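You operate a simulated robot arm through the tools that you are given. There is no shell and no other tool. Be economical: measure what you need, move in short steps, check, and stop when the job is done.

You are at the controls of a simulated two-armed robot. One attempt, no reset.

JOB
Pack the blue bobbin on the brown board in carton 95 and carry it to the low bench.
Fine: the board lies on the grey housing; set the bottom slider, number 95, to OUT.
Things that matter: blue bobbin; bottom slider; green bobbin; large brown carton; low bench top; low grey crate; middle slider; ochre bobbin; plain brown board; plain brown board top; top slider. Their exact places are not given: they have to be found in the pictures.

It is judged by the outcome, as a careful person would: the job done as asked, and still so three seconds after it is handed in. It fails if anything else is knocked over, pushed out of place, dropped, spilled or broken.

ROBOT AND FRAMES
Two 7-joint arms with two-finger parallel grippers on one trunk, on a base that drives. Base frame: it is fixed to the floor where the robot stands at the start and does not move with it; the origin is under the middle of the robot, x ahead of it, y to its left, z up; the surface under the hand at the start is at about z = 0.86. Lengths are in m, angles in rad, forces in N, time in s.
The left shoulder is at the start at [0.07, 0.188, 1.304], the right one opposite. With the tool pointing down near the work surface each hand reaches from about 0.18 to 0.78 m from the robot's upright axis, wherever it stands, measured 20 degrees to its own side. Places, roughly: bottom slider [0.8, 0.6, 1]; large brown carton [0.5, 0.5, 0.9]; low bench top [0.7, 1.2, 0.6]; middle slider [0.8, 0.6, 1.1]; plain brown board top [0.8, -0.1, 1.2]; top slider [0.8, 0.6, 1.2]. Payload 3.91 kg a hand.
The TCP of each hand is the grasp point between the finger pads, 0.03 m short of the fingertips. In the tool frame z runs along the fingers and y along their closing line. Largest opening 0.11 m; finger width 0.02, thickness 0.01; the body of the gripper, 0.048 by 0.112 m, starts 0.055 m behind the TCP.
Orientation is that of the tool frame in the base frame, as a unit quaternion [x, y, z, w]. With the fingers straight down and closing along the base's y, the tool's x points along the base's -x, its y along +y and its z along -z.

CONTROLS
- The arms move only by the tool step_arm. It takes "left_plan", "right_plan" or both (then of equal length, played together; a hand with none holds still); each is a list of rows, each a list of 7 numbers: the turn, a rotation vector about the tool's x, y, z in units of 180 degrees (1.0 is 180 degrees), then the shift along the tool's x, y, z in units of 200 mm (1.0 is 200 mm), then the gripper command, from -1 (shut) to 1 (fully open), values between in proportion. In form: [[wx, wy, wz, x, y, z, hand], ...]. A call has 1 to 8 rows; each row is the pose to reach, as a shift and turn from the pose commanded when the call began, along the tool's axes at that moment. A call with a number of a shift or a turn outside -1 to 1 is refused whole. Each row takes 0.2 s and may step no farther than 0.05 m and 0.15 rad from the row before; otherwise, or with a gripper value out of range, the whole call is refused. Where a pose cannot be reached the arm comes as near as it can. A force on the tool above 50 N (or 10 N above the force at the start of the call, whichever is more), or a blocked arm, ends the call early, and 0.2 s more pass. The fingers move at their own pace (about 0.072 m/s each) and stop on an object; they squeeze with about 24 N. The grip force told is the motor's: it shows also when the fingers shut on nothing. Time passes only in rows, and 0.2 s behind the last, so rows that repeat a pose let the fingers close. It gives the time, the measured TCP pose, the force on the tool (base axes), the opening and the grip force at its end, in the units of the frame above (readings bear some noise), with the torque about the TCP (base axes, N m) and any sound that the robot's microphone picked up.
- Cameras (640 x 400 px; columns grow to the right, rows downward): "scene" is now at [0.1414, -0.0056, 1.542]; the picture's right is [-0.04, -1.00, 0.00], its down [-0.59, 0.02, -0.80] and it looks along [0.80, -0.03, -0.59] (base axes); focal length 217 px, centre (320, 200). "left" rides on the left gripper at [0.072, -0.017, -0.103] in its tool frame; the picture's right is [0.23, 0.97, 0.00], its down [-0.76, 0.18, -0.62] and it looks along [-0.61, 0.14, 0.78] (tool axes); focal length 222 px, centre (320, 200). "right" rides on the right gripper at [0.072, 0.017, -0.104] in its tool frame; the picture's right is [-0.23, 0.97, 0.00], its down [-0.76, -0.18, -0.62] and it looks along [-0.61, -0.14, 0.78] (tool axes); focal length 222 px, centre (320, 200).
- snapshot(camera): a new picture of that camera. The clock stands still meanwhile.
- raise_lower(by): slides the trunk up (or, below 0, down) by that many m; the arms and the scene camera ride with it, the base frame stays. It gives what a move gives, with no picture.
- steer(legs): drives the robot by 1 to 6 legs, each [ahead, turn to the left] in m and rad, along the robot's own axes; the way and the turn of a leg run together, so that a leg with both is an arc; at most 1.5 m and 3.142 rad a leg. The arms and the cameras ride along, it lands a little off, and it stops where it bumps. It gives what a move gives.
- turn_head(pan, tilt): turns the head with the scene camera to pan (to the left, within 1.501 rad either way) and tilt (down, from -0.506 to 1.204), counted from straight ahead of the robot. It gives what a move gives.
- pixel_to_xyz(camera, pixels): for up to 12 pixels [column, row] of the newest picture of that camera ("zoom" is the newest enlarged one), the place [x, y, z] in the base frame of the surface seen there, good to about 0.003 m, but the place of the scene camera against the robot may be out by one fixed shift of up to 0.018 m in any direction. The clock stands still meanwhile.
- enlarge(camera, box): a new picture of the part [left, top, right, bottom] of that camera's present view, enlarged. The clock stands still meanwhile.
- close_job(): hands the job in; it is judged then, once.

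Keep the steps short. Do not move on a guess: measure, check each grasp and each placing, and mend mistakes. In all there are 80 turns and 62 pictures (those below and enlarged ones count). Leave the grippers open and the arms clear of the work at the hand-in unless told otherwise, and finish with a single line.

The tools are called by a JSON object that holds its "api" and its "payload". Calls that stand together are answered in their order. step_arm: Moves the arms, as the interface text tells. Its arguments: {"type":"object","properties":{"left_plan":{"type":"array","items":{"type":"array","items":{"type":"number"}}},"right_plan":{"type":"array","items":{"type":"array","items":{"type":"number"}}}},"required":[]} The other tools are called the same way: raise_lower (by) slides the trunk up or down; steer (legs) drives the base; turn_head (pan, tilt) turns the head that bears the scene camera; snapshot (camera) takes a picture; pixel_to_xyz (camera, pixels) gives the place of the surface under pixels of a picture; enlarge (camera, box) takes an enlarged picture of a part of a camera's view; close_job () hands the job in.

At the start:

```text
t: 0.0
left_eef_pos: [0.5769, 0.2597, 1.3704]
left_tool_rot: [-0.004, 1.0, 0.0, 0.0]
left_force: [-0.9, -0.6, 0.0]
left_torque: [0.07, -0.01, -0.02]
left_grip_width: 0.1099
left_gripper_force: 0.1
right_eef_pos: [0.4193, -0.1853, 1.4133]
right_tool_rot: [-0.004, 1.0, 0.0, -0.001]
right_force: [-0.5, 0.6, 0.2]
right_torque: [-0.01, 0.0, -0.03]
right_grip_width: 0.1102
right_gripper_force: 0.0
trunk travel left (down, up): [-0.814, 0.126]
robot x, y, heading: [0.0024, 0.0009, 0.001]
head pan, tilt: [-0.042, 0.635]
```

scene: 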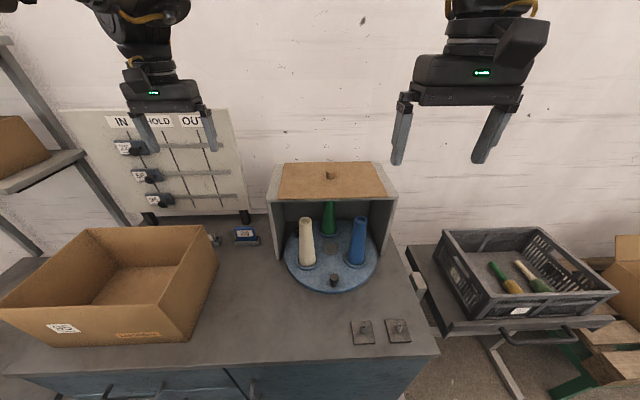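
right: 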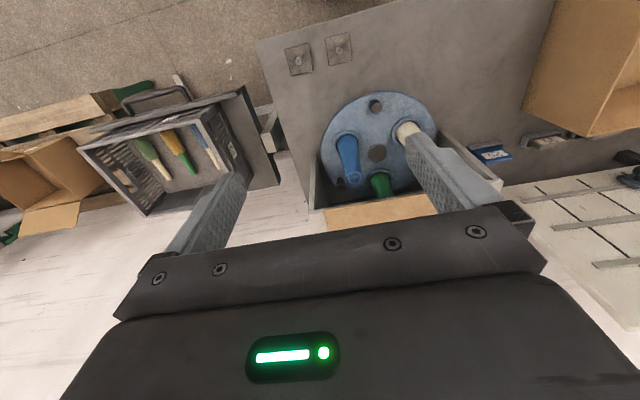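
left: 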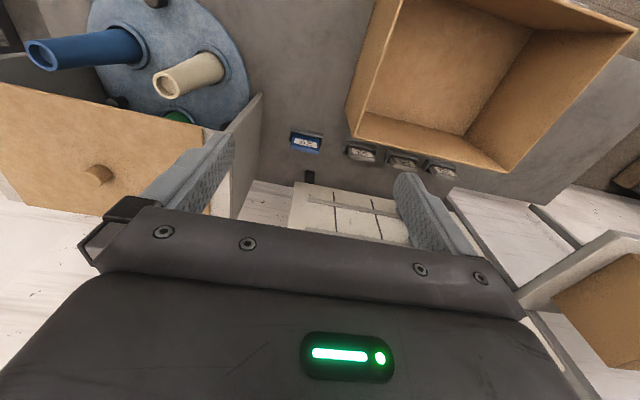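

I start by looking closer at the sliders, carton and housing.

{"api": "enlarge", "payload": {"camera": "scene", "box": [0, 100, 270, 350]}}

{"api": "enlarge", "payload": {"camera": "scene", "box": [240, 140, 440, 350]}}

{"api": "enlarge", "payload": {"camera": "scene", "box": [420, 210, 640, 350]}}

```text
1.60 times, centred on (135, 225) of scene
```

zoom: 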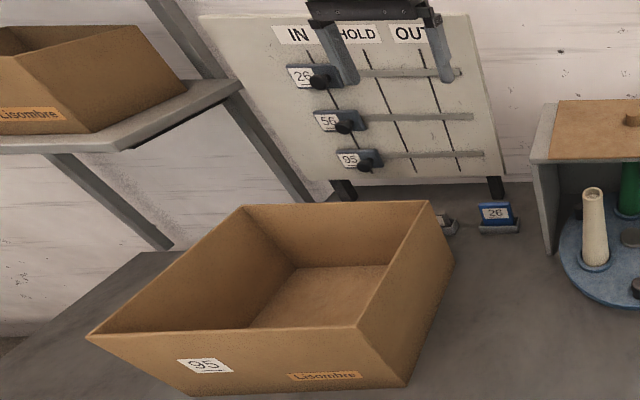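

```text
1.90 times, centred on (340, 245) of scene
```

zoom: 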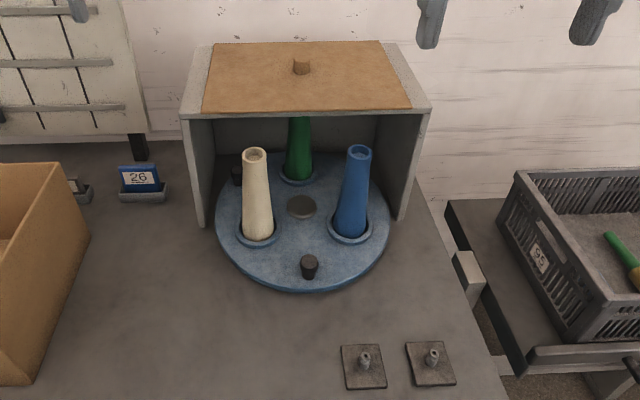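

```text
2.86 times, centred on (530, 280) of scene
```

zoom: 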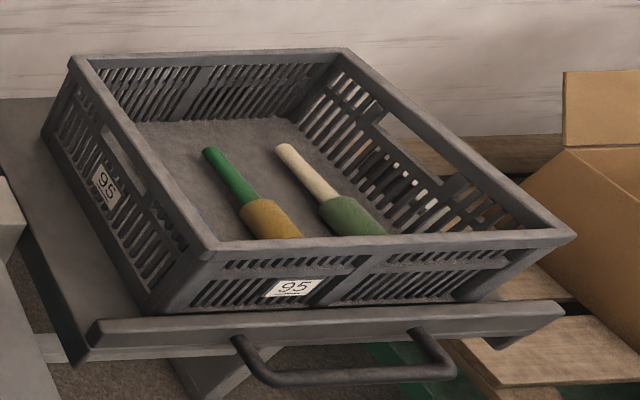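

The grey crate, also tagged 95, holds bobbins too. I'll look into it, and then at the bench on the left.

{"api": "turn_head", "payload": {"pan": -0.7, "tilt": 0.7}}

{"api": "snapshot", "payload": {"camera": "scene"}}

{"api": "enlarge", "payload": {"camera": "right", "box": [60, 70, 260, 220]}}

{"api": "turn_head", "payload": {"pan": 0.9, "tilt": 0.7}}

{"api": "snapshot", "payload": {"camera": "scene"}}

```text
t: 1.0
left_eef_pos: [0.5762, 0.26, 1.3697]
left_tool_rot: [-0.003, 1.0, 0.0, -0.001]
left_force: [0.5, 0.0, 0.3]
left_torque: [-0.02, 0.01, 0.01]
left_grip_width: 0.1098
left_gripper_force: 0.0
right_eef_pos: [0.4183, -0.1856, 1.4137]
right_tool_rot: [-0.003, 1.0, 0.0, 0.0]
right_force: [-0.5, 1.1, 0.1]
right_torque: [-0.02, 0.01, 0.0]
right_grip_width: 0.1098
right_gripper_force: 0.1
trunk travel left (down, up): [-0.814, 0.126]
robot x, y, heading: [-0.003, 0.0031, 0.001]
head pan, tilt: [-0.7, 0.7]
```

```text
55 pictures are left
```

scene: 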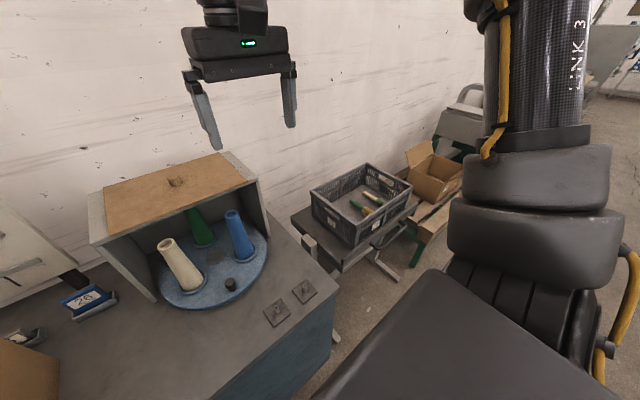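

```text
2.67 times, centred on (160, 145) of right
```

zoom: 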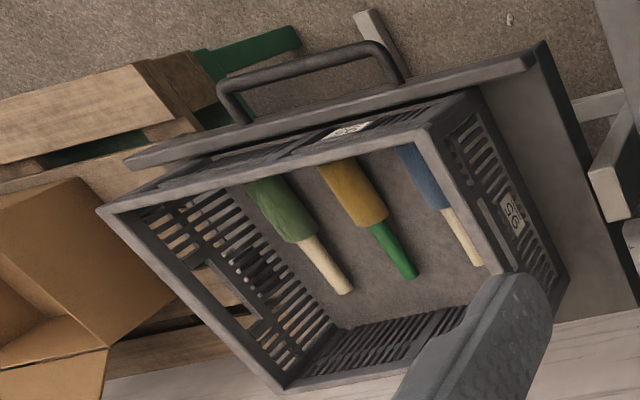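

```text
t: 2.7
left_eef_pos: [0.5769, 0.2596, 1.3695]
left_tool_rot: [-0.004, 1.0, 0.0, -0.001]
left_force: [0.3, 0.6, 0.2]
left_torque: [-0.03, -0.04, -0.01]
left_grip_width: 0.1098
left_gripper_force: 0.0
right_eef_pos: [0.4177, -0.186, 1.414]
right_tool_rot: [-0.003, 1.0, 0.0, 0.0]
right_force: [0.1, 0.1, 0.0]
right_torque: [0.0, -0.02, 0.03]
right_grip_width: 0.1098
right_gripper_force: 0.1
trunk travel left (down, up): [-0.814, 0.126]
robot x, y, heading: [-0.0026, 0.0004, -0.003]
head pan, tilt: [0.901, 0.7]
```

```text
53 pictures are left
```

scene: 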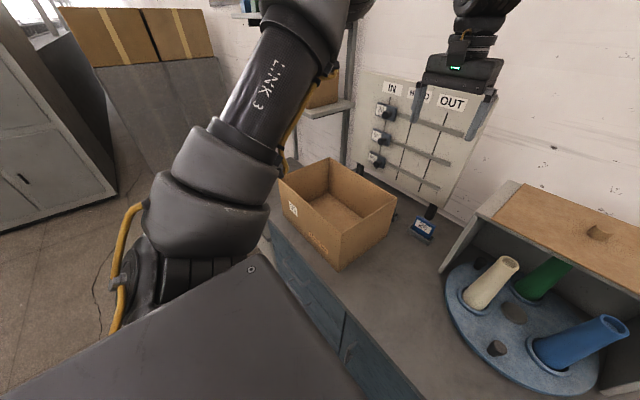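

Three bobbins in the crate (blue, ochre, green yarn) match the list, while the cones on the wheel are bare cores. So the target is the blue bobbin in the crate. Next I'll measure the sliders, carton and board.

{"api": "enlarge", "payload": {"camera": "scene", "box": [260, 70, 480, 280]}}

{"api": "pixel_to_xyz", "payload": {"camera": "left", "pixels": [[96, 174], [204, 205], [20, 105], [376, 8], [347, 112], [504, 170], [632, 35], [400, 105], [460, 130], [500, 60], [330, 215], [210, 130]]}}

{"api": "pixel_to_xyz", "payload": {"camera": "scene", "pixels": [[279, 182], [329, 158], [395, 206], [336, 270], [335, 210], [377, 160], [430, 185], [425, 190], [384, 108], [380, 136], [452, 102], [596, 232]]}}

```text
1.90 times, centred on (370, 175) of scene
```

zoom: 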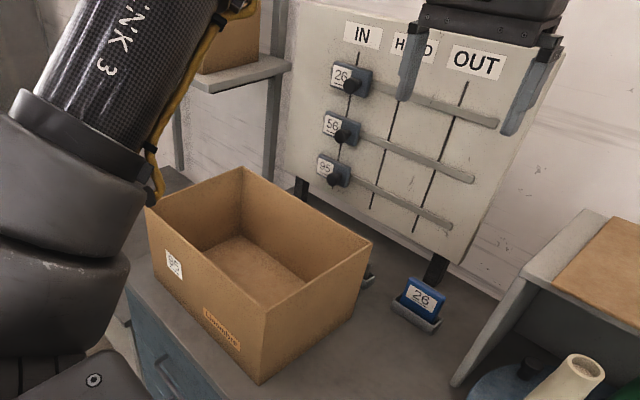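

```text
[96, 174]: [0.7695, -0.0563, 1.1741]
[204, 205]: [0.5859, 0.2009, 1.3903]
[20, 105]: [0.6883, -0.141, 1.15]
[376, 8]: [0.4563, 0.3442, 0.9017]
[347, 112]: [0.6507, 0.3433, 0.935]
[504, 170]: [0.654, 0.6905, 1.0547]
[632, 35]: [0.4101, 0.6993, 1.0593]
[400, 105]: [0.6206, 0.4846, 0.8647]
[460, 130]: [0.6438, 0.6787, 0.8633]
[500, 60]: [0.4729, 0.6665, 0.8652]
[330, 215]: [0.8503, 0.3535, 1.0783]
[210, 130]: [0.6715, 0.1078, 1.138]
```

```text
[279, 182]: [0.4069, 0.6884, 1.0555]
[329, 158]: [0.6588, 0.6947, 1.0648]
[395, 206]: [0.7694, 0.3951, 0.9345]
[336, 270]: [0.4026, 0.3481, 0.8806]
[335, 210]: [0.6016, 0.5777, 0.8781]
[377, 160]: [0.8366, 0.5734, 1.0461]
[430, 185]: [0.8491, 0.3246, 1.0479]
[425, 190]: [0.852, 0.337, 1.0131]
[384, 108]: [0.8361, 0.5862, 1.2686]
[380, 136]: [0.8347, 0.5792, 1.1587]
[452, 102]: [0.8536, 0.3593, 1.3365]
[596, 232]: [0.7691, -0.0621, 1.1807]
```

The scene and left cameras agree within about 1 cm. The sliders look out of reach from here, so I'll measure the table edge, the sliders and their OUT lines.

{"api": "pixel_to_xyz", "payload": {"camera": "zoom", "pixels": [[335, 182], [327, 172], [345, 168], [372, 193], [428, 218], [452, 228], [415, 232], [326, 158], [346, 136], [352, 84], [341, 184], [463, 83]]}}

{"api": "pixel_to_xyz", "payload": {"camera": "scene", "pixels": [[268, 232], [310, 300], [345, 350], [280, 265], [20, 250], [300, 230], [520, 183], [480, 215], [620, 246], [440, 265]]}}

{"api": "turn_head", "payload": {"pan": 1.45, "tilt": 0.5}}

{"api": "snapshot", "payload": {"camera": "scene"}}

```text
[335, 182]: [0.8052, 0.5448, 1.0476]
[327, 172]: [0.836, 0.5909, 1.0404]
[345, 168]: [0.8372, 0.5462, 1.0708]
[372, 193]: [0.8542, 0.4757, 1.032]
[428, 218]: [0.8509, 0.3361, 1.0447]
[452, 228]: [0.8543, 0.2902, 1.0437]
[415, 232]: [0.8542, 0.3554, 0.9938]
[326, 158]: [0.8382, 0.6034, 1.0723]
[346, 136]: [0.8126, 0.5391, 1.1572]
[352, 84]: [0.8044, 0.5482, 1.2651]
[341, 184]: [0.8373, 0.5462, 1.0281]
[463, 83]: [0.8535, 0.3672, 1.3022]
```

```text
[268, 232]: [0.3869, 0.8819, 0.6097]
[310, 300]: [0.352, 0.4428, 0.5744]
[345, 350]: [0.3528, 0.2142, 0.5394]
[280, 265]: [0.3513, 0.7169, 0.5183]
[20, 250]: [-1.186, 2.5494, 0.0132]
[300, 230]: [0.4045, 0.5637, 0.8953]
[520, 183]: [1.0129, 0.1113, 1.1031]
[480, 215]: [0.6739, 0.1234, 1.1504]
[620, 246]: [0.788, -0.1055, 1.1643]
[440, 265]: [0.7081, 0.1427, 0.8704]
```

```text
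t: 3.7
left_eef_pos: [0.5767, 0.2609, 1.3709]
left_tool_rot: [-0.003, 1.0, 0.0, 0.0]
left_force: [-0.4, -0.1, -0.2]
left_torque: [0.04, -0.02, -0.01]
left_grip_width: 0.11
left_gripper_force: 0.0
right_eef_pos: [0.4183, -0.1844, 1.413]
right_tool_rot: [-0.004, 1.0, 0.0, 0.0]
right_force: [0.0, -0.4, 0.3]
right_torque: [0.0, -0.02, -0.02]
right_grip_width: 0.1101
right_gripper_force: 0.0
trunk travel left (down, up): [-0.814, 0.126]
robot x, y, heading: [-0.0048, -0.0002, -0.001]
head pan, tilt: [1.45, 0.499]
```

```text
51 pictures are left
```

scene: 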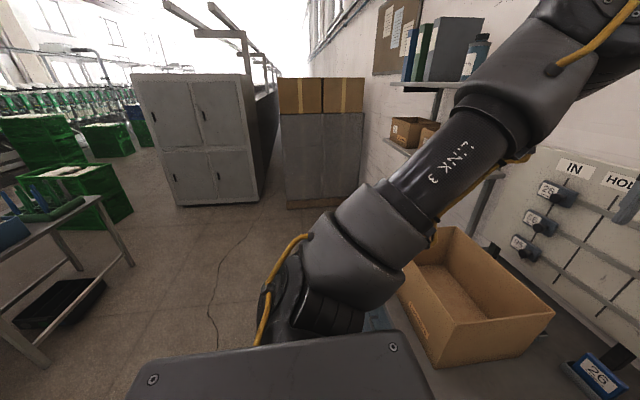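

The sliders are at y≈0.545 and the OUT line at y≈0.36. I need to be a bit nearer, so I'll ease forward and take fresh views.

{"api": "steer", "payload": {"legs": [[0.06, 0]]}}

{"api": "turn_head", "payload": {"pan": -0.45, "tilt": 0.75}}

{"api": "snapshot", "payload": {"camera": "scene"}}

```text
t: 4.7
left_eef_pos: [0.622, 0.2612, 1.3775]
left_tool_rot: [-0.003, 1.0, -0.001, 0.006]
left_force: [-0.5, 0.0, 0.6]
left_torque: [0.02, -0.05, 0.01]
left_grip_width: 0.11
left_gripper_force: 0.0
right_eef_pos: [0.4618, -0.1843, 1.4193]
right_tool_rot: [-0.005, 1.0, 0.0, 0.007]
right_force: [-0.1, 0.3, 0.9]
right_torque: [0.01, -0.03, -0.01]
right_grip_width: 0.1099
right_gripper_force: 0.1
trunk travel left (down, up): [-0.814, 0.126]
robot x, y, heading: [0.0559, 0.0014, -0.001]
head pan, tilt: [1.45, 0.499]
```

```text
t: 6.5
left_eef_pos: [0.6305, 0.2619, 1.3732]
left_tool_rot: [-0.004, 1.0, 0.0, 0.003]
left_force: [-0.1, 0.2, 0.0]
left_torque: [0.0, 0.01, -0.02]
left_grip_width: 0.1101
left_gripper_force: 0.1
right_eef_pos: [0.471, -0.1841, 1.4169]
right_tool_rot: [-0.004, 1.0, 0.0, 0.003]
right_force: [0.0, -0.5, -0.2]
right_torque: [-0.01, -0.01, -0.02]
right_grip_width: 0.1099
right_gripper_force: 0.1
trunk travel left (down, up): [-0.814, 0.126]
robot x, y, heading: [0.0544, -0.0003, 0.005]
head pan, tilt: [-0.45, 0.75]
```

```text
50 pictures are left
```

scene: 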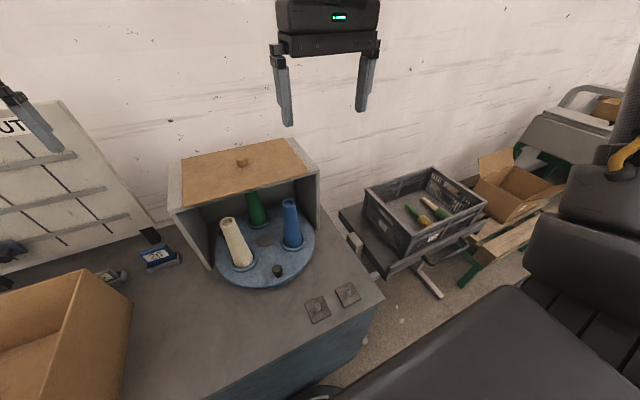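

Moved 5 cm without touching anything. Now I'll measure the board corners, knob and crate.

{"api": "pixel_to_xyz", "payload": {"camera": "scene", "pixels": [[183, 160], [285, 140], [311, 174], [189, 206], [241, 160], [364, 189], [434, 168], [486, 202], [402, 255], [405, 212], [428, 217], [420, 239]]}}

{"api": "enlarge", "payload": {"camera": "scene", "box": [340, 150, 500, 290]}}

{"api": "enlarge", "payload": {"camera": "scene", "box": [160, 120, 330, 280]}}

```text
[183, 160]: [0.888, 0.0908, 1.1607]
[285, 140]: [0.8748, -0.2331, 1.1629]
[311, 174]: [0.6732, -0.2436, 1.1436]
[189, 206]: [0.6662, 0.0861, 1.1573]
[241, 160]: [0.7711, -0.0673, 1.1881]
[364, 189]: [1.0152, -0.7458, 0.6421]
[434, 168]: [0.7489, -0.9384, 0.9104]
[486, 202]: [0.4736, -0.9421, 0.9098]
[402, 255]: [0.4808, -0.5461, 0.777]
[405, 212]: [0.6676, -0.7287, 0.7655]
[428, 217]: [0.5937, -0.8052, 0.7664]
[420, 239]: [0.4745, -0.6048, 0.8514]
```

```text
2.86 times, centred on (420, 220) of scene
```

zoom: 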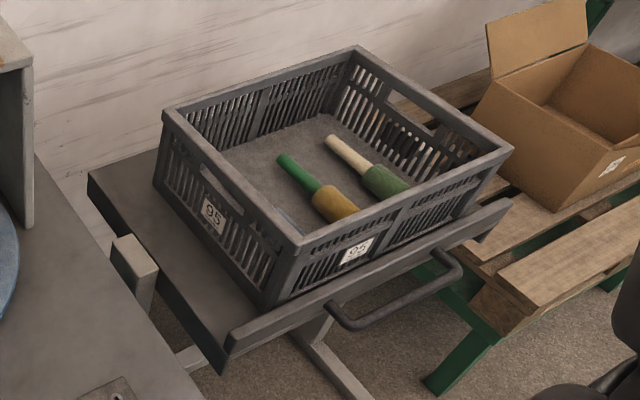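

```text
2.50 times, centred on (245, 200) of scene
```

zoom: 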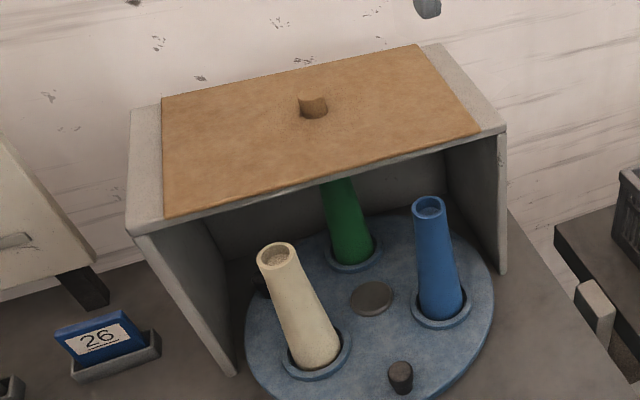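

Board is 0.22 × 0.33 m, a close fit in the carton. Slider first: I'll move the left hand up and left, tilted 30° forward, and then look with its camera.

{"api": "step_arm", "payload": {"left_plan": [[0, -0.028, 0, -0.025, 0.15, 0.1, 1], [0, -0.056, 0, -0.05, 0.3, 0.2, 1], [0, -0.083, 0, -0.075, 0.45, 0.3, 1], [0, -0.111, 0, -0.1, 0.6, 0.4, 1], [0, -0.139, 0, -0.125, 0.75, 0.5, 1], [0, -0.1667, 0, -0.15, 0.9, 0.6, 1], [0, -0.1667, 0, -0.15, 0.9, 0.6, 1]]}}

{"api": "snapshot", "payload": {"camera": "left"}}

```text
t: 8.1
left_eef_pos: [0.66, 0.4409, 1.2523]
left_tool_rot: [-0.003, 0.965, 0.001, 0.262]
left_force: [-0.3, 0.1, -0.2]
left_torque: [0.01, 0.0, 0.01]
left_grip_width: 0.1099
left_gripper_force: 0.0
right_eef_pos: [0.4713, -0.1865, 1.4166]
right_tool_rot: [-0.005, 1.0, 0.001, 0.003]
right_force: [0.2, 0.5, -0.3]
right_torque: [0.02, -0.03, 0.01]
right_grip_width: 0.1098
right_gripper_force: 0.0
trunk travel left (down, up): [-0.814, 0.126]
robot x, y, heading: [0.0592, 0.0029, -0.001]
head pan, tilt: [-0.45, 0.75]
```

```text
47 pictures are left
```

left: 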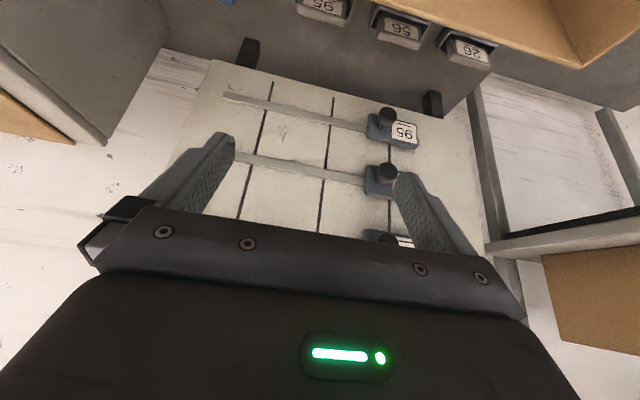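

The left camera sees all three sliders; 95 is the lowest one, with its knob at (386,116). I'll measure it.

{"api": "pixel_to_xyz", "payload": {"camera": "left", "pixels": [[386, 116], [388, 110], [368, 130], [416, 130], [266, 100], [268, 92], [264, 115], [331, 115], [386, 172], [388, 152], [228, 96], [392, 135]]}}

```text
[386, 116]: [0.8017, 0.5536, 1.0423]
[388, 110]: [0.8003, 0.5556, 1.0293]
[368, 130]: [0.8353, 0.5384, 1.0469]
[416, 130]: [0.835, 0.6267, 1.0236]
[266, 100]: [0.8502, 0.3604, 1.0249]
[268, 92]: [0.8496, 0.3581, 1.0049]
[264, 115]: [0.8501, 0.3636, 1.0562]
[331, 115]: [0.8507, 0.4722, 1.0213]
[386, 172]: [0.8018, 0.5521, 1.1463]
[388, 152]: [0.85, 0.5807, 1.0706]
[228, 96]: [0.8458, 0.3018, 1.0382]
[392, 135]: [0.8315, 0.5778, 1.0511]
```

Line spacing is 0.109 m, so going from IN to OUT means shifting by about -0.218 in y. I'll bring the open fingers around the knob.

{"api": "step_arm", "payload": {"left_plan": [[0, 0, 0, 0.019, 0.1135, 0.153, 1], [0, 0, 0, 0.038, 0.227, 0.306, 1], [0, 0, 0, 0.057, 0.3405, 0.459, 1], [0, 0, 0, 0.076, 0.454, 0.612, 1], [0, 0, 0, 0.095, 0.5675, 0.765, 1], [0, 0, 0, 0.095, 0.5675, 0.765, 1]]}}

{"api": "step_arm", "payload": {"left_plan": [[0, 0, 0, -0.044, 0, 0.124, 1], [0, 0, 0, -0.088, 0, 0.247, 1], [0, 0, 0, -0.132, 0, 0.371, 1], [0, 0, 0, -0.176, 0, 0.4945, 1], [0, 0, 0, -0.176, 0, 0.4945, 1]]}}

{"api": "snapshot", "payload": {"camera": "left"}}

```text
t: 9.5
left_eef_pos: [0.7192, 0.5549, 1.111]
left_tool_rot: [-0.004, 0.965, 0.001, 0.261]
left_force: [-0.1, -0.5, 0.0]
left_torque: [0.03, -0.02, -0.01]
left_grip_width: 0.1101
left_gripper_force: 0.0
right_eef_pos: [0.4708, -0.1862, 1.4167]
right_tool_rot: [-0.005, 1.0, 0.001, 0.003]
right_force: [0.2, -0.2, -0.4]
right_torque: [0.01, 0.0, 0.01]
right_grip_width: 0.1098
right_gripper_force: 0.1
trunk travel left (down, up): [-0.814, 0.126]
robot x, y, heading: [0.0631, -0.0006, 0.006]
head pan, tilt: [-0.45, 0.75]
```

```text
t: 10.7
left_eef_pos: [0.7982, 0.5546, 1.0446]
left_tool_rot: [-0.002, 0.965, 0.0, 0.261]
left_force: [-16.0, 0.3, -5.6]
left_torque: [0.04, -1.31, 0.05]
left_grip_width: 0.1101
left_gripper_force: 0.0
right_eef_pos: [0.4691, -0.1845, 1.4173]
right_tool_rot: [-0.004, 1.0, 0.0, 0.004]
right_force: [-0.2, -0.3, 0.7]
right_torque: [0.0, 0.01, -0.01]
right_grip_width: 0.1097
right_gripper_force: 0.1
trunk travel left (down, up): [-0.814, 0.126]
robot x, y, heading: [0.0571, -0.0023, 0.006]
head pan, tilt: [-0.45, 0.75]
```

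```text
46 pictures are left
```

left: 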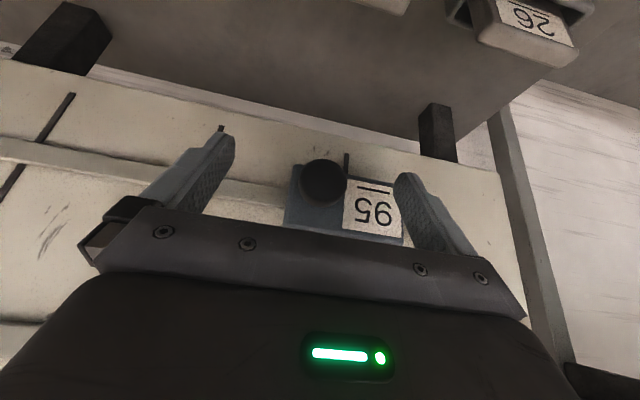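

The hand reads 16 N pushing back, and the torque puts the contact about 8 cm above the TCP, where the knob of slider 56 is. I'll back off, tilt 10° more and come in again slightly lower.

{"api": "step_arm", "payload": {"left_plan": [[0, 0, 0, 0.173, 0, -0.1, 1], [0, -0.028, 0, 0.173, 0, -0.1, 1], [0, -0.0556, 0, 0.173, 0, -0.1, 1], [0, -0.0556, 0, 0.1, 0, -0.04, 1], [0, -0.0556, 0, 0.0237, 0, 0.021, 1], [0, -0.0556, 0, 0.0237, 0, 0.021, 1]]}}

{"api": "snapshot", "payload": {"camera": "left"}}

```text
t: 12.1
left_eef_pos: [0.7983, 0.5556, 1.0366]
left_tool_rot: [-0.004, 0.939, 0.0, 0.345]
left_force: [0.0, 0.3, -0.1]
left_torque: [0.01, 0.03, -0.01]
left_grip_width: 0.11
left_gripper_force: 0.0
right_eef_pos: [0.4714, -0.1843, 1.4163]
right_tool_rot: [-0.005, 1.0, 0.0, 0.003]
right_force: [-0.4, 0.9, 0.2]
right_torque: [-0.02, -0.01, -0.01]
right_grip_width: 0.1101
right_gripper_force: 0.1
trunk travel left (down, up): [-0.814, 0.126]
robot x, y, heading: [0.0596, 0.0018, -0.003]
head pan, tilt: [-0.45, 0.75]
```

```text
45 pictures are left
```

left: 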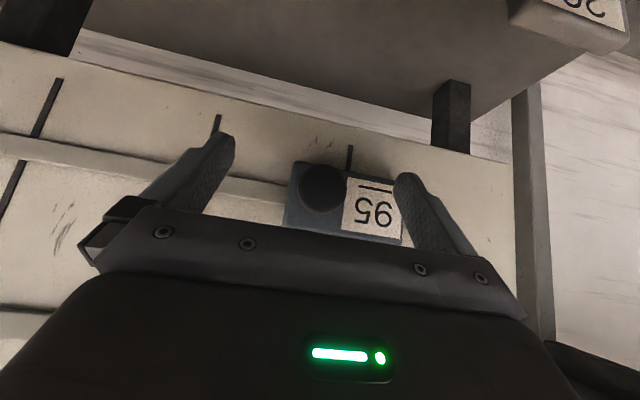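

No contact now. The block is centred on the IN line. I'll close on the knob and drag 0.15 towards OUT, then check.

{"api": "step_arm", "payload": {"left_plan": [[0, 0, 0, 0, 0, 0, -1], [0, 0, 0, 0, 0, 0, -1], [0, 0, 0, 0, 0, 0, -1], [0, 0, 0, 0, 0, 0, -1], [0, 0, 0, 0, -0.2, 0, -1], [0, 0, 0, 0, -0.4, 0, -1], [0, 0, 0, 0, -0.6, 0, -1], [0, 0, 0, 0, -0.75, 0, -1]]}}

{"api": "snapshot", "payload": {"camera": "left"}}

```text
t: 13.9
left_eef_pos: [0.7994, 0.4046, 1.0377]
left_tool_rot: [-0.003, 0.939, 0.001, 0.345]
left_force: [-8.4, 0.3, -1.4]
left_torque: [-0.1, -0.12, -0.05]
left_grip_width: 0.0288
left_gripper_force: 44.8
right_eef_pos: [0.4688, -0.1851, 1.4165]
right_tool_rot: [-0.004, 1.0, 0.001, 0.003]
right_force: [-0.9, -0.3, 0.4]
right_torque: [-0.01, 0.0, -0.01]
right_grip_width: 0.1101
right_gripper_force: 0.0
trunk travel left (down, up): [-0.814, 0.126]
robot x, y, heading: [0.0645, -0.0001, 0.005]
head pan, tilt: [-0.45, 0.75]
```

```text
44 pictures are left
```

left: 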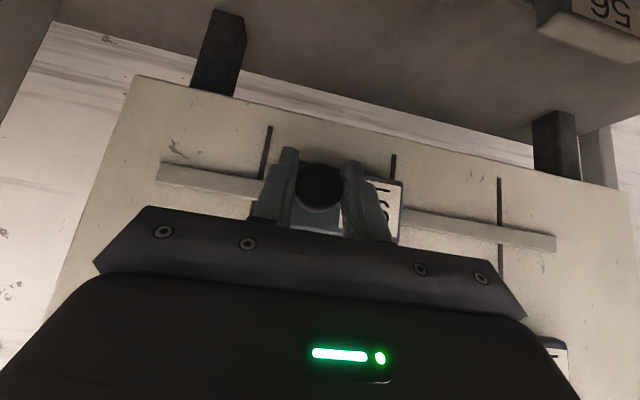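

It slides well, and the OUT line is at (266,150). I'll drag another 0.067, open, back off and check.

{"api": "step_arm", "payload": {"left_plan": [[0, 0, 0, 0, -0.12, 0, -1], [0, 0, 0, 0, -0.24, 0, -1], [0, 0, 0, 0, -0.337, 0, -1], [0, 0, 0, 0, -0.337, 0, -1], [0, 0, 0, 0, -0.337, 0, 0], [0, 0, 0, 0, -0.337, 0, 0.4], [0, 0, 0, 0.1, -0.337, -0.1, 0.4], [0, 0, 0, 0.2, -0.337, -0.25, 0.4]]}}

{"api": "snapshot", "payload": {"camera": "left"}}

```text
t: 15.7
left_eef_pos: [0.7364, 0.34, 1.0475]
left_tool_rot: [-0.004, 0.939, 0.0, 0.344]
left_force: [0.2, 0.7, -1.0]
left_torque: [-0.02, -0.04, -0.05]
left_grip_width: 0.0771
left_gripper_force: 0.1
right_eef_pos: [0.4714, -0.1819, 1.4155]
right_tool_rot: [-0.004, 1.0, -0.001, 0.001]
right_force: [0.5, 1.1, -0.9]
right_torque: [-0.11, 0.08, -0.02]
right_grip_width: 0.1101
right_gripper_force: 0.1
trunk travel left (down, up): [-0.814, 0.126]
robot x, y, heading: [0.0598, -0.0035, 0.001]
head pan, tilt: [-0.45, 0.75]
```

```text
43 pictures are left
```

left: 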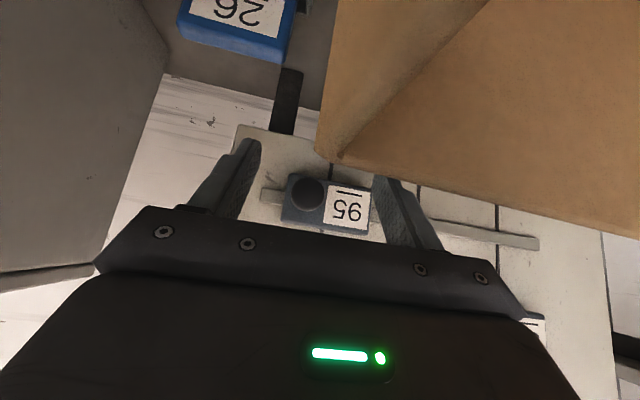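

The block sits on the OUT line. I'll raise the left hand clear and set it upright.

{"api": "step_arm", "payload": {"left_plan": [[0, 0, 0, -0.135, 0, -0.159, 0.4], [0, 0, 0, -0.269, 0, -0.318, 0.4], [0, 0.037, 0, -0.404, 0, -0.477, 0.6], [0, 0.074, 0, -0.54, 0, -0.636, 0.8], [0, 0.111, 0, -0.673, 0, -0.795, 1], [0, 0.148, 0, -0.8075, 0, -0.954, 1], [0, 0.185, 0, -0.8075, 0, -0.954, 1], [0, 0.2235, 0, -0.8075, 0, -0.954, 1]]}}

{"api": "turn_head", "payload": {"pan": 0.4, "tilt": 0.7}}

{"api": "snapshot", "payload": {"camera": "scene"}}

{"api": "snapshot", "payload": {"camera": "left"}}

```text
t: 17.5
left_eef_pos: [0.7344, 0.3342, 1.2991]
left_tool_rot: [-0.004, 0.998, 0.0, 0.063]
left_force: [-0.5, 0.2, 0.3]
left_torque: [0.0, -0.03, 0.0]
left_grip_width: 0.1102
left_gripper_force: 0.1
left hand out of reach, approached as far as the arm can: row 7, 8
right_eef_pos: [0.4707, -0.1831, 1.4169]
right_tool_rot: [-0.005, 1.0, 0.0, 0.003]
right_force: [0.1, 0.5, 0.2]
right_torque: [-0.02, -0.02, -0.03]
right_grip_width: 0.11
right_gripper_force: 0.1
trunk travel left (down, up): [-0.814, 0.126]
robot x, y, heading: [0.0603, -0.0016, -0.0]
head pan, tilt: [-0.45, 0.75]
```

```text
t: 18.7
left_eef_pos: [0.7358, 0.3332, 1.2989]
left_tool_rot: [-0.004, 0.998, 0.0, 0.061]
left_force: [-0.3, -0.3, -0.2]
left_torque: [0.0, 0.0, 0.0]
left_grip_width: 0.11
left_gripper_force: 0.0
right_eef_pos: [0.4721, -0.1853, 1.4162]
right_tool_rot: [-0.004, 1.0, 0.001, 0.002]
right_force: [0.5, 0.5, -0.6]
right_torque: [0.0, 0.02, -0.01]
right_grip_width: 0.1102
right_gripper_force: 0.0
trunk travel left (down, up): [-0.814, 0.126]
robot x, y, heading: [0.0613, 0.0008, 0.002]
head pan, tilt: [0.4, 0.7]
```

```text
42 pictures are left
```

scene: 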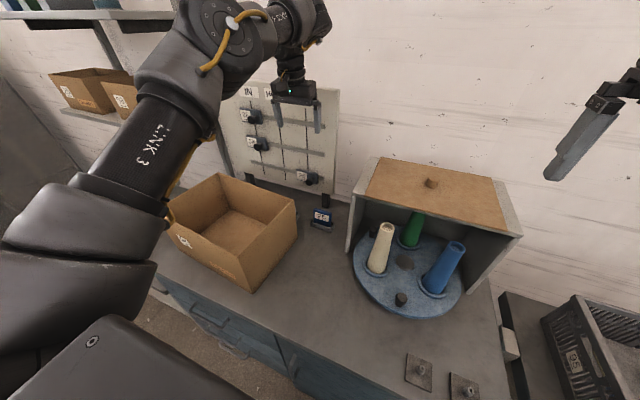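

```text
41 pictures are left
```

left: 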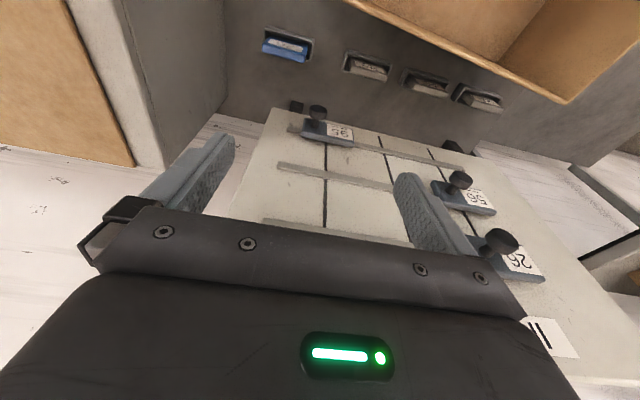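

Slider 95 is on OUT and the others haven't moved. I'll draw the left hand in close, then back off and turn left so the right hand can reach both the board and the carton.

{"api": "step_arm", "payload": {"left_plan": [[0, 0, 0, 0.2, -0.04, -0.08, 1], [0, 0, 0, 0.4, -0.08, -0.16, 1], [0, 0, 0, 0.6, -0.12, -0.25, 1], [0, 0, 0, 0.8, -0.16, -0.33, 1], [0, 0, 0, 1.0, -0.2, -0.4, 1]]}}

{"api": "step_arm", "payload": {"left_plan": [[0, 0, 0, 0.2, 0, 0, 1], [0, 0, 0, 0.4, 0, 0, 1], [0, 0, 0, 0.6, 0, 0, 1], [0, 0, 0, 0.75, 0, 0, 1]]}}

{"api": "steer", "payload": {"legs": [[-0.06, 0], [0, 0.45]]}}

{"api": "turn_head", "payload": {"pan": 0.6, "tilt": 0.7}}

{"api": "snapshot", "payload": {"camera": "scene"}}

```text
t: 19.9
left_eef_pos: [0.523, 0.2934, 1.3561]
left_tool_rot: [-0.003, 0.998, 0.0, 0.063]
left_force: [-1.0, 0.9, 0.3]
left_torque: [0.0, -0.03, 0.01]
left_grip_width: 0.11
left_gripper_force: 0.0
right_eef_pos: [0.4684, -0.184, 1.4165]
right_tool_rot: [-0.004, 1.0, 0.0, 0.004]
right_force: [-1.1, -0.4, 1.5]
right_torque: [-0.01, -0.05, 0.03]
right_grip_width: 0.1098
right_gripper_force: 0.1
trunk travel left (down, up): [-0.814, 0.126]
robot x, y, heading: [0.059, -0.0014, 0.001]
head pan, tilt: [0.4, 0.7]
```

```text
t: 20.9
left_eef_pos: [0.4106, 0.2921, 1.3434]
left_tool_rot: [-0.004, 0.998, 0.0, 0.06]
left_force: [0.0, 0.1, 0.7]
left_torque: [0.04, 0.0, 0.01]
left_grip_width: 0.1102
left_gripper_force: 0.2
left hand out of reach, approached as far as the arm can: row 3, 4
right_eef_pos: [0.4714, -0.1857, 1.4159]
right_tool_rot: [-0.005, 1.0, 0.0, 0.002]
right_force: [1.0, -0.1, 0.8]
right_torque: [-0.03, 0.0, -0.01]
right_grip_width: 0.1098
right_gripper_force: 0.0
trunk travel left (down, up): [-0.814, 0.126]
robot x, y, heading: [0.0579, 0.0013, -0.001]
head pan, tilt: [0.4, 0.7]
```

```text
t: 23.1
left_eef_pos: [0.1932, 0.413, 1.3436]
left_tool_rot: [-0.222, 0.973, 0.014, 0.058]
left_force: [0.6, -0.7, -0.8]
left_torque: [0.04, 0.0, 0.02]
left_grip_width: 0.11
left_gripper_force: 0.0
right_eef_pos: [0.4537, 0.0093, 1.4156]
right_tool_rot: [-0.223, 0.975, 0.001, 0.002]
right_force: [0.8, 0.4, 0.1]
right_torque: [0.01, 0.06, 0.02]
right_grip_width: 0.1101
right_gripper_force: 0.1
trunk travel left (down, up): [-0.814, 0.126]
robot x, y, heading: [0.0002, -0.0005, 0.442]
head pan, tilt: [0.4, 0.7]
```

```text
t: 23.9
left_eef_pos: [0.1915, 0.4161, 1.3437]
left_tool_rot: [-0.222, 0.973, 0.013, 0.059]
left_force: [0.4, -0.4, 0.3]
left_torque: [0.01, 0.04, 0.03]
left_grip_width: 0.11
left_gripper_force: 0.1
right_eef_pos: [0.4508, 0.0095, 1.4172]
right_tool_rot: [-0.224, 0.975, 0.001, 0.003]
right_force: [-0.1, 0.8, -0.8]
right_torque: [-0.03, -0.01, 0.0]
right_grip_width: 0.11
right_gripper_force: 0.1
trunk travel left (down, up): [-0.814, 0.126]
robot x, y, heading: [0.0017, 0.0005, 0.443]
head pan, tilt: [0.6, 0.7]
```

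```text
40 pictures are left
```

scene: 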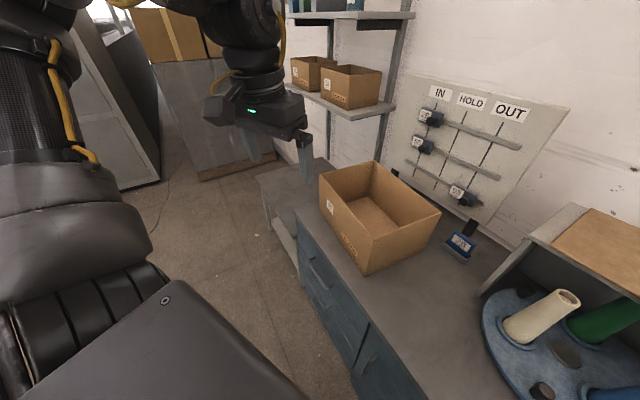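

I see the low bench beyond the carton at about (275,185). I'll measure its top and turn further left.

{"api": "pixel_to_xyz", "payload": {"camera": "scene", "pixels": [[275, 185], [262, 180], [295, 205], [325, 162], [268, 205], [290, 180], [318, 175], [336, 101], [300, 95]]}}

{"api": "steer", "payload": {"legs": [[0, 0.4]]}}

{"api": "turn_head", "payload": {"pan": -0.7, "tilt": 0.7}}

{"api": "snapshot", "payload": {"camera": "scene"}}

{"api": "snapshot", "payload": {"camera": "right"}}

```text
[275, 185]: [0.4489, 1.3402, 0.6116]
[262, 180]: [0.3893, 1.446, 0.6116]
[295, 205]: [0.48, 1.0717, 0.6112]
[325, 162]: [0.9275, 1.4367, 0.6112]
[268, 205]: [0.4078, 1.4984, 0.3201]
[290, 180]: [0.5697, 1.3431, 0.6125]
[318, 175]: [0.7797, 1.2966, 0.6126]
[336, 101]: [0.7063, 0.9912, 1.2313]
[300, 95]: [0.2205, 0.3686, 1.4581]
```

```text
t: 25.5
left_eef_pos: [0.0169, 0.456, 1.3432]
left_tool_rot: [-0.41, 0.91, 0.025, 0.055]
left_force: [0.2, 0.3, -0.5]
left_torque: [0.01, 0.0, -0.03]
left_grip_width: 0.1102
left_gripper_force: 0.1
right_eef_pos: [0.4134, 0.1816, 1.4164]
right_tool_rot: [-0.412, 0.911, 0.002, 0.002]
right_force: [-0.6, 0.7, 0.2]
right_torque: [0.01, 0.0, 0.01]
right_grip_width: 0.1099
right_gripper_force: 0.0
trunk travel left (down, up): [-0.814, 0.126]
robot x, y, heading: [-0.0009, 0.0032, 0.842]
head pan, tilt: [0.6, 0.7]
```

```text
t: 26.9
left_eef_pos: [0.0157, 0.4574, 1.3436]
left_tool_rot: [-0.409, 0.91, 0.025, 0.055]
left_force: [-0.5, -1.2, 0.6]
left_torque: [0.01, -0.01, 0.0]
left_grip_width: 0.1101
left_gripper_force: 0.0
right_eef_pos: [0.412, 0.183, 1.4168]
right_tool_rot: [-0.412, 0.911, 0.001, 0.002]
right_force: [1.0, 0.5, 0.2]
right_torque: [-0.01, 0.02, 0.04]
right_grip_width: 0.1099
right_gripper_force: 0.1
trunk travel left (down, up): [-0.814, 0.126]
robot x, y, heading: [0.0004, -0.0003, 0.836]
head pan, tilt: [-0.7, 0.7]
```

```text
39 pictures are left
```

scene: 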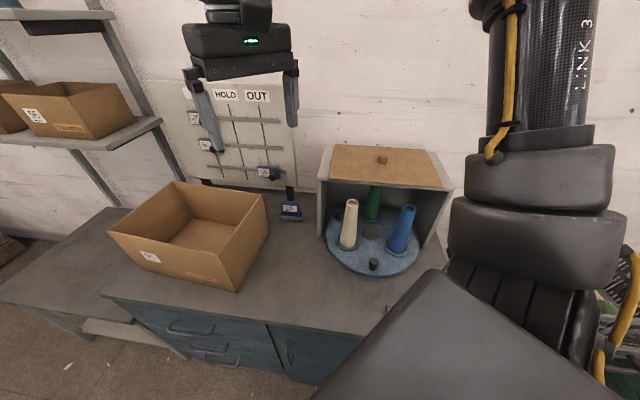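

```text
38 pictures are left
```

right: 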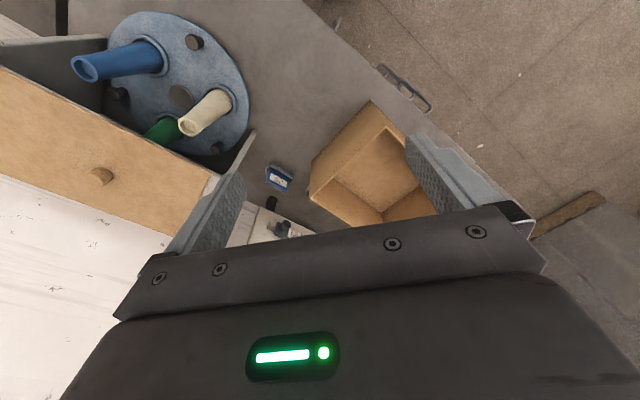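

The low bench top is at z≈0.612. Next I'll square the right hand to the room and move it towards the board knob.

{"api": "step_arm", "payload": {"right_plan": [[0, 0, 0.045, -0.018, -0.162, 0, 1], [0, 0, 0.09, -0.036, -0.323, 0, 1], [0, 0, 0.135, -0.054, -0.485, 0, 1], [0, 0, 0.18, -0.071, -0.647, 0, 1], [0, 0, 0.225, -0.089, -0.808, 0, 1], [0, 0, 0.27, -0.107, -0.97, 0, 1]]}}

{"api": "step_arm", "payload": {"right_plan": [[0, 0, 0, -0.165, -0.15, 0.05, 1], [0, 0, 0, -0.33, -0.3, 0.1, 1], [0, 0, 0, -0.495, -0.45, 0.15, 1], [0, 0, 0, -0.66, -0.6, 0.2, 1], [0, 0, 0, -0.75, -0.655, 0.25, 1]]}}

{"api": "snapshot", "payload": {"camera": "right"}}

```text
t: 28.3
left_eef_pos: [0.0158, 0.4567, 1.3438]
left_tool_rot: [-0.41, 0.91, 0.025, 0.055]
left_force: [-0.2, 0.2, -0.2]
left_torque: [0.01, 0.04, 0.01]
left_grip_width: 0.1099
left_gripper_force: 0.1
right_eef_pos: [0.5783, 0.0862, 1.4043]
right_tool_rot: [-0.011, 1.0, 0.008, 0.0]
right_force: [0.1, 0.2, -0.6]
right_torque: [0.0, 0.05, 0.0]
right_grip_width: 0.1101
right_gripper_force: 0.0
right hand out of reach, approached as far as the arm can: row 6
trunk travel left (down, up): [-0.814, 0.126]
robot x, y, heading: [-0.0022, 0.0003, 0.843]
head pan, tilt: [-0.7, 0.7]
```

```text
t: 29.5
left_eef_pos: [0.0185, 0.4548, 1.3437]
left_tool_rot: [-0.409, 0.91, 0.024, 0.055]
left_force: [0.3, 0.2, -0.1]
left_torque: [0.01, 0.02, 0.01]
left_grip_width: 0.1099
left_gripper_force: 0.1
right_eef_pos: [0.6771, 0.0376, 1.2951]
right_tool_rot: [0.001, 1.0, 0.004, 0.002]
right_force: [0.8, 0.4, 1.1]
right_torque: [0.0, -0.01, -0.03]
right_grip_width: 0.1099
right_gripper_force: 0.0
right hand out of reach, approached as far as the arm can: row 1, 2, 3, 4, 5
trunk travel left (down, up): [-0.814, 0.126]
robot x, y, heading: [-0.001, -0.0008, 0.838]
head pan, tilt: [-0.7, 0.7]
```

```text
37 pictures are left
```

right: 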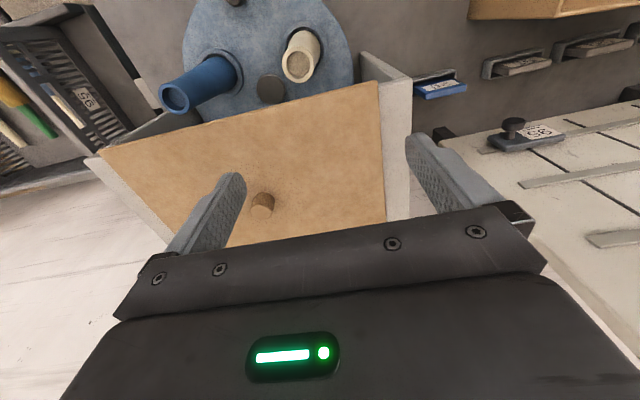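

The reach seems limited by the wrist yaw, and the knob is round, so I'll go back to a robot-aligned yaw and raise the trunk for more room.

{"api": "raise_lower", "payload": {"by": 0.1}}

{"api": "step_arm", "payload": {"right_plan": [[0, 0, -0.045, 0, 0, 0, 1], [0, 0, -0.09, 0, 0, 0, 1], [0, 0, -0.135, 0, 0, 0, 1], [0, 0, -0.18, 0, 0, 0, 1], [0, 0, -0.225, 0, 0, 0, 1], [0, 0, -0.27, 0, 0, 0, 1], [0, 0, -0.27, 0, 0, 0, 1]]}}

```text
t: 30.9
left_eef_pos: [0.0162, 0.4566, 1.4442]
left_tool_rot: [-0.41, 0.91, 0.025, 0.056]
left_force: [-0.3, 0.1, 0.8]
left_torque: [0.0, 0.03, 0.02]
left_grip_width: 0.1101
left_gripper_force: 0.1
right_eef_pos: [0.6761, 0.0382, 1.3962]
right_tool_rot: [0.001, 1.0, 0.005, 0.003]
right_force: [-0.1, 0.8, -0.2]
right_torque: [0.0, -0.02, -0.01]
right_grip_width: 0.1102
right_gripper_force: 0.0
trunk travel left (down, up): [-0.914, 0.026]
robot x, y, heading: [-0.0042, -0.0016, 0.84]
head pan, tilt: [-0.7, 0.7]
```

```text
t: 32.5
left_eef_pos: [0.0146, 0.4573, 1.444]
left_tool_rot: [-0.409, 0.91, 0.025, 0.056]
left_force: [-0.4, 1.0, -0.1]
left_torque: [-0.01, -0.02, -0.03]
left_grip_width: 0.1102
left_gripper_force: 0.1
right_eef_pos: [0.6757, 0.0391, 1.3959]
right_tool_rot: [-0.413, 0.911, 0.002, 0.005]
right_force: [0.3, -0.8, 0.4]
right_torque: [-0.01, 0.02, -0.01]
right_grip_width: 0.11
right_gripper_force: 0.0
trunk travel left (down, up): [-0.914, 0.026]
robot x, y, heading: [0.0002, -0.0009, 0.838]
head pan, tilt: [-0.7, 0.7]
```

Yaw is back. From the last right-hand picture I'll measure the knob and the visible board edges.

{"api": "pixel_to_xyz", "payload": {"camera": "right", "pixels": [[262, 202], [254, 206], [270, 206], [264, 196], [104, 154], [376, 85], [384, 218], [240, 118], [380, 150], [260, 230], [130, 185]]}}

```text
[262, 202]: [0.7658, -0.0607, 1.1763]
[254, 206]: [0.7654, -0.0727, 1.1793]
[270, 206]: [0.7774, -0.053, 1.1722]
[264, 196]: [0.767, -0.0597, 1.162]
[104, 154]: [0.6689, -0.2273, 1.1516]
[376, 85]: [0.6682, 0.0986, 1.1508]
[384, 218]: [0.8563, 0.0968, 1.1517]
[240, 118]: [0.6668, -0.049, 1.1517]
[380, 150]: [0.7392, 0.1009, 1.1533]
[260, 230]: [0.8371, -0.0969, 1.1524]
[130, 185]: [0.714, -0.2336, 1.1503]
```

{"api": "step_arm", "payload": {"right_plan": [[0, 0, 0, 0.014, -0.14, 0.136, 0.6], [0, 0, 0, 0.028, -0.28, 0.272, 0.3], [0, 0, 0, 0.042, -0.42, 0.408, 0.2], [0, 0, 0, 0.057, -0.56, 0.544, 0.2], [0, 0, 0, 0.071, -0.7, 0.68, 0.2], [0, 0, 0, 0.071, -0.7, 0.68, 0.2]]}}

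{"api": "snapshot", "payload": {"camera": "right"}}

```text
t: 33.9
left_eef_pos: [0.015, 0.4571, 1.4434]
left_tool_rot: [-0.409, 0.911, 0.024, 0.056]
left_force: [-0.1, 0.1, 0.2]
left_torque: [0.0, 0.01, 0.02]
left_grip_width: 0.1101
left_gripper_force: 0.0
right_eef_pos: [0.7722, -0.0619, 1.2587]
right_tool_rot: [-0.411, 0.911, 0.003, 0.004]
right_force: [0.5, 0.5, 0.3]
right_torque: [-0.01, 0.01, -0.07]
right_grip_width: 0.0658
right_gripper_force: 0.2
trunk travel left (down, up): [-0.914, 0.026]
robot x, y, heading: [0.0008, 0.0018, 0.84]
head pan, tilt: [-0.7, 0.7]
```

```text
36 pictures are left
```

right: 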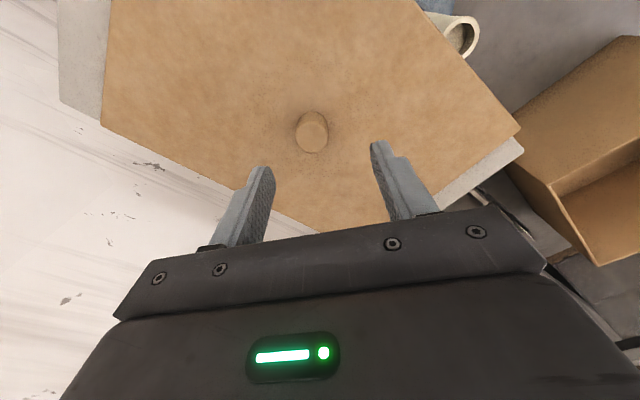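

{"api": "pixel_to_xyz", "payload": {"camera": "right", "pixels": [[312, 132], [313, 120], [299, 130], [326, 130], [310, 150], [104, 124], [518, 132], [108, 5], [415, 5], [322, 228], [517, 140], [470, 195]]}}

```text
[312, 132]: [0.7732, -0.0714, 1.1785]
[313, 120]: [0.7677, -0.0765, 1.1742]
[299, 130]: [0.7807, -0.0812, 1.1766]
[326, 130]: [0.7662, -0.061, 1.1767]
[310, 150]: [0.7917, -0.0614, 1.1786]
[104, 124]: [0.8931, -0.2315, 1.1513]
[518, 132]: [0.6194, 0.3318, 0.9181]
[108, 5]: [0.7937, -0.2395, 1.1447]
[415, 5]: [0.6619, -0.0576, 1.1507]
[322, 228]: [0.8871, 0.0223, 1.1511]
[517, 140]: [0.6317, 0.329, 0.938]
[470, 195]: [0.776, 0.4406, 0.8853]
```

The knob's centre is at (0.778, -0.068) with its top at 1.178, on the board top at 1.1515. I'll go down with the fingertips just above the board and close.

{"api": "step_arm", "payload": {"right_plan": [[0, 0, 0, 0, -0.039, 0.12, 0.2], [0, 0, 0, 0, -0.039, 0.25, 0.2], [0, 0, 0, 0, -0.039, 0.37, 0.2], [0, 0, 0, 0, -0.039, 0.37, -1], [0, 0, 0, 0, -0.039, 0.37, -1], [0, 0, 0, 0, -0.039, 0.37, -1], [0, 0, 0, 0, -0.039, 0.37, -1]]}}

{"api": "snapshot", "payload": {"camera": "right"}}

```text
t: 35.5
left_eef_pos: [0.0161, 0.4566, 1.4431]
left_tool_rot: [-0.41, 0.91, 0.024, 0.056]
left_force: [0.5, -0.5, -0.4]
left_torque: [-0.01, 0.02, -0.04]
left_grip_width: 0.1098
left_gripper_force: 0.0
right_eef_pos: [0.7776, -0.0689, 1.1855]
right_tool_rot: [-0.412, 0.911, 0.002, 0.005]
right_force: [1.0, 0.2, 2.3]
right_torque: [-0.19, -0.25, 0.18]
right_grip_width: 0.0279
right_gripper_force: 24.1
trunk travel left (down, up): [-0.914, 0.026]
robot x, y, heading: [0.0, 0.0016, 0.837]
head pan, tilt: [-0.7, 0.7]
```

```text
35 pictures are left
```

right: 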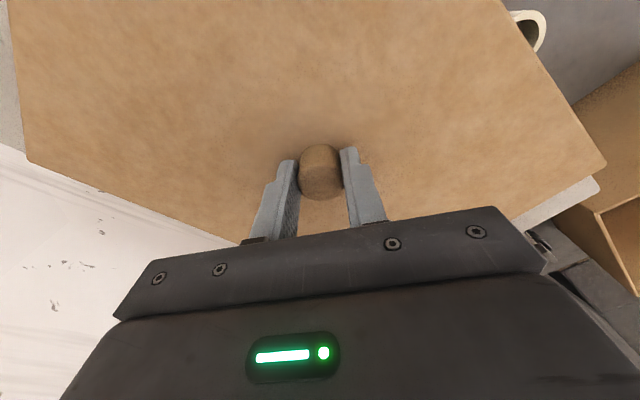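

Gripped at 2.8 cm on the knob. I'll lift straight up a little and check it.

{"api": "step_arm", "payload": {"right_plan": [[0, 0, 0, 0, 0, -0.1, -1], [0, 0, 0, 0, 0, -0.25, -1], [0, 0, 0, 0, 0, -0.4, -1], [0, 0, 0, 0, 0, -0.5, -1]]}}

{"api": "snapshot", "payload": {"camera": "scene"}}

```text
t: 36.5
left_eef_pos: [0.0169, 0.4572, 1.4437]
left_tool_rot: [-0.41, 0.91, 0.025, 0.056]
left_force: [0.3, -0.1, -0.3]
left_torque: [-0.01, -0.01, 0.01]
left_grip_width: 0.1099
left_gripper_force: 0.0
right_eef_pos: [0.7783, -0.0648, 1.2826]
right_tool_rot: [-0.411, 0.911, 0.003, 0.006]
right_force: [-1.0, -0.4, -0.3]
right_torque: [-0.01, 0.03, -0.01]
right_grip_width: 0.0277
right_gripper_force: 23.8
right hand out of reach, approached as far as the arm can: row 4
trunk travel left (down, up): [-0.914, 0.026]
robot x, y, heading: [-0.0014, 0.0003, 0.841]
head pan, tilt: [-0.7, 0.7]
```

```text
34 pictures are left
```

scene: 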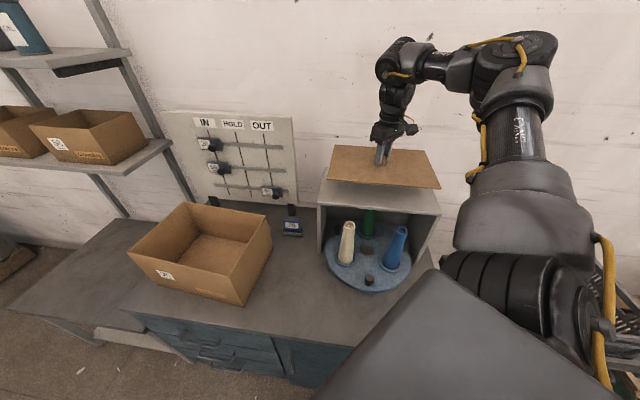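

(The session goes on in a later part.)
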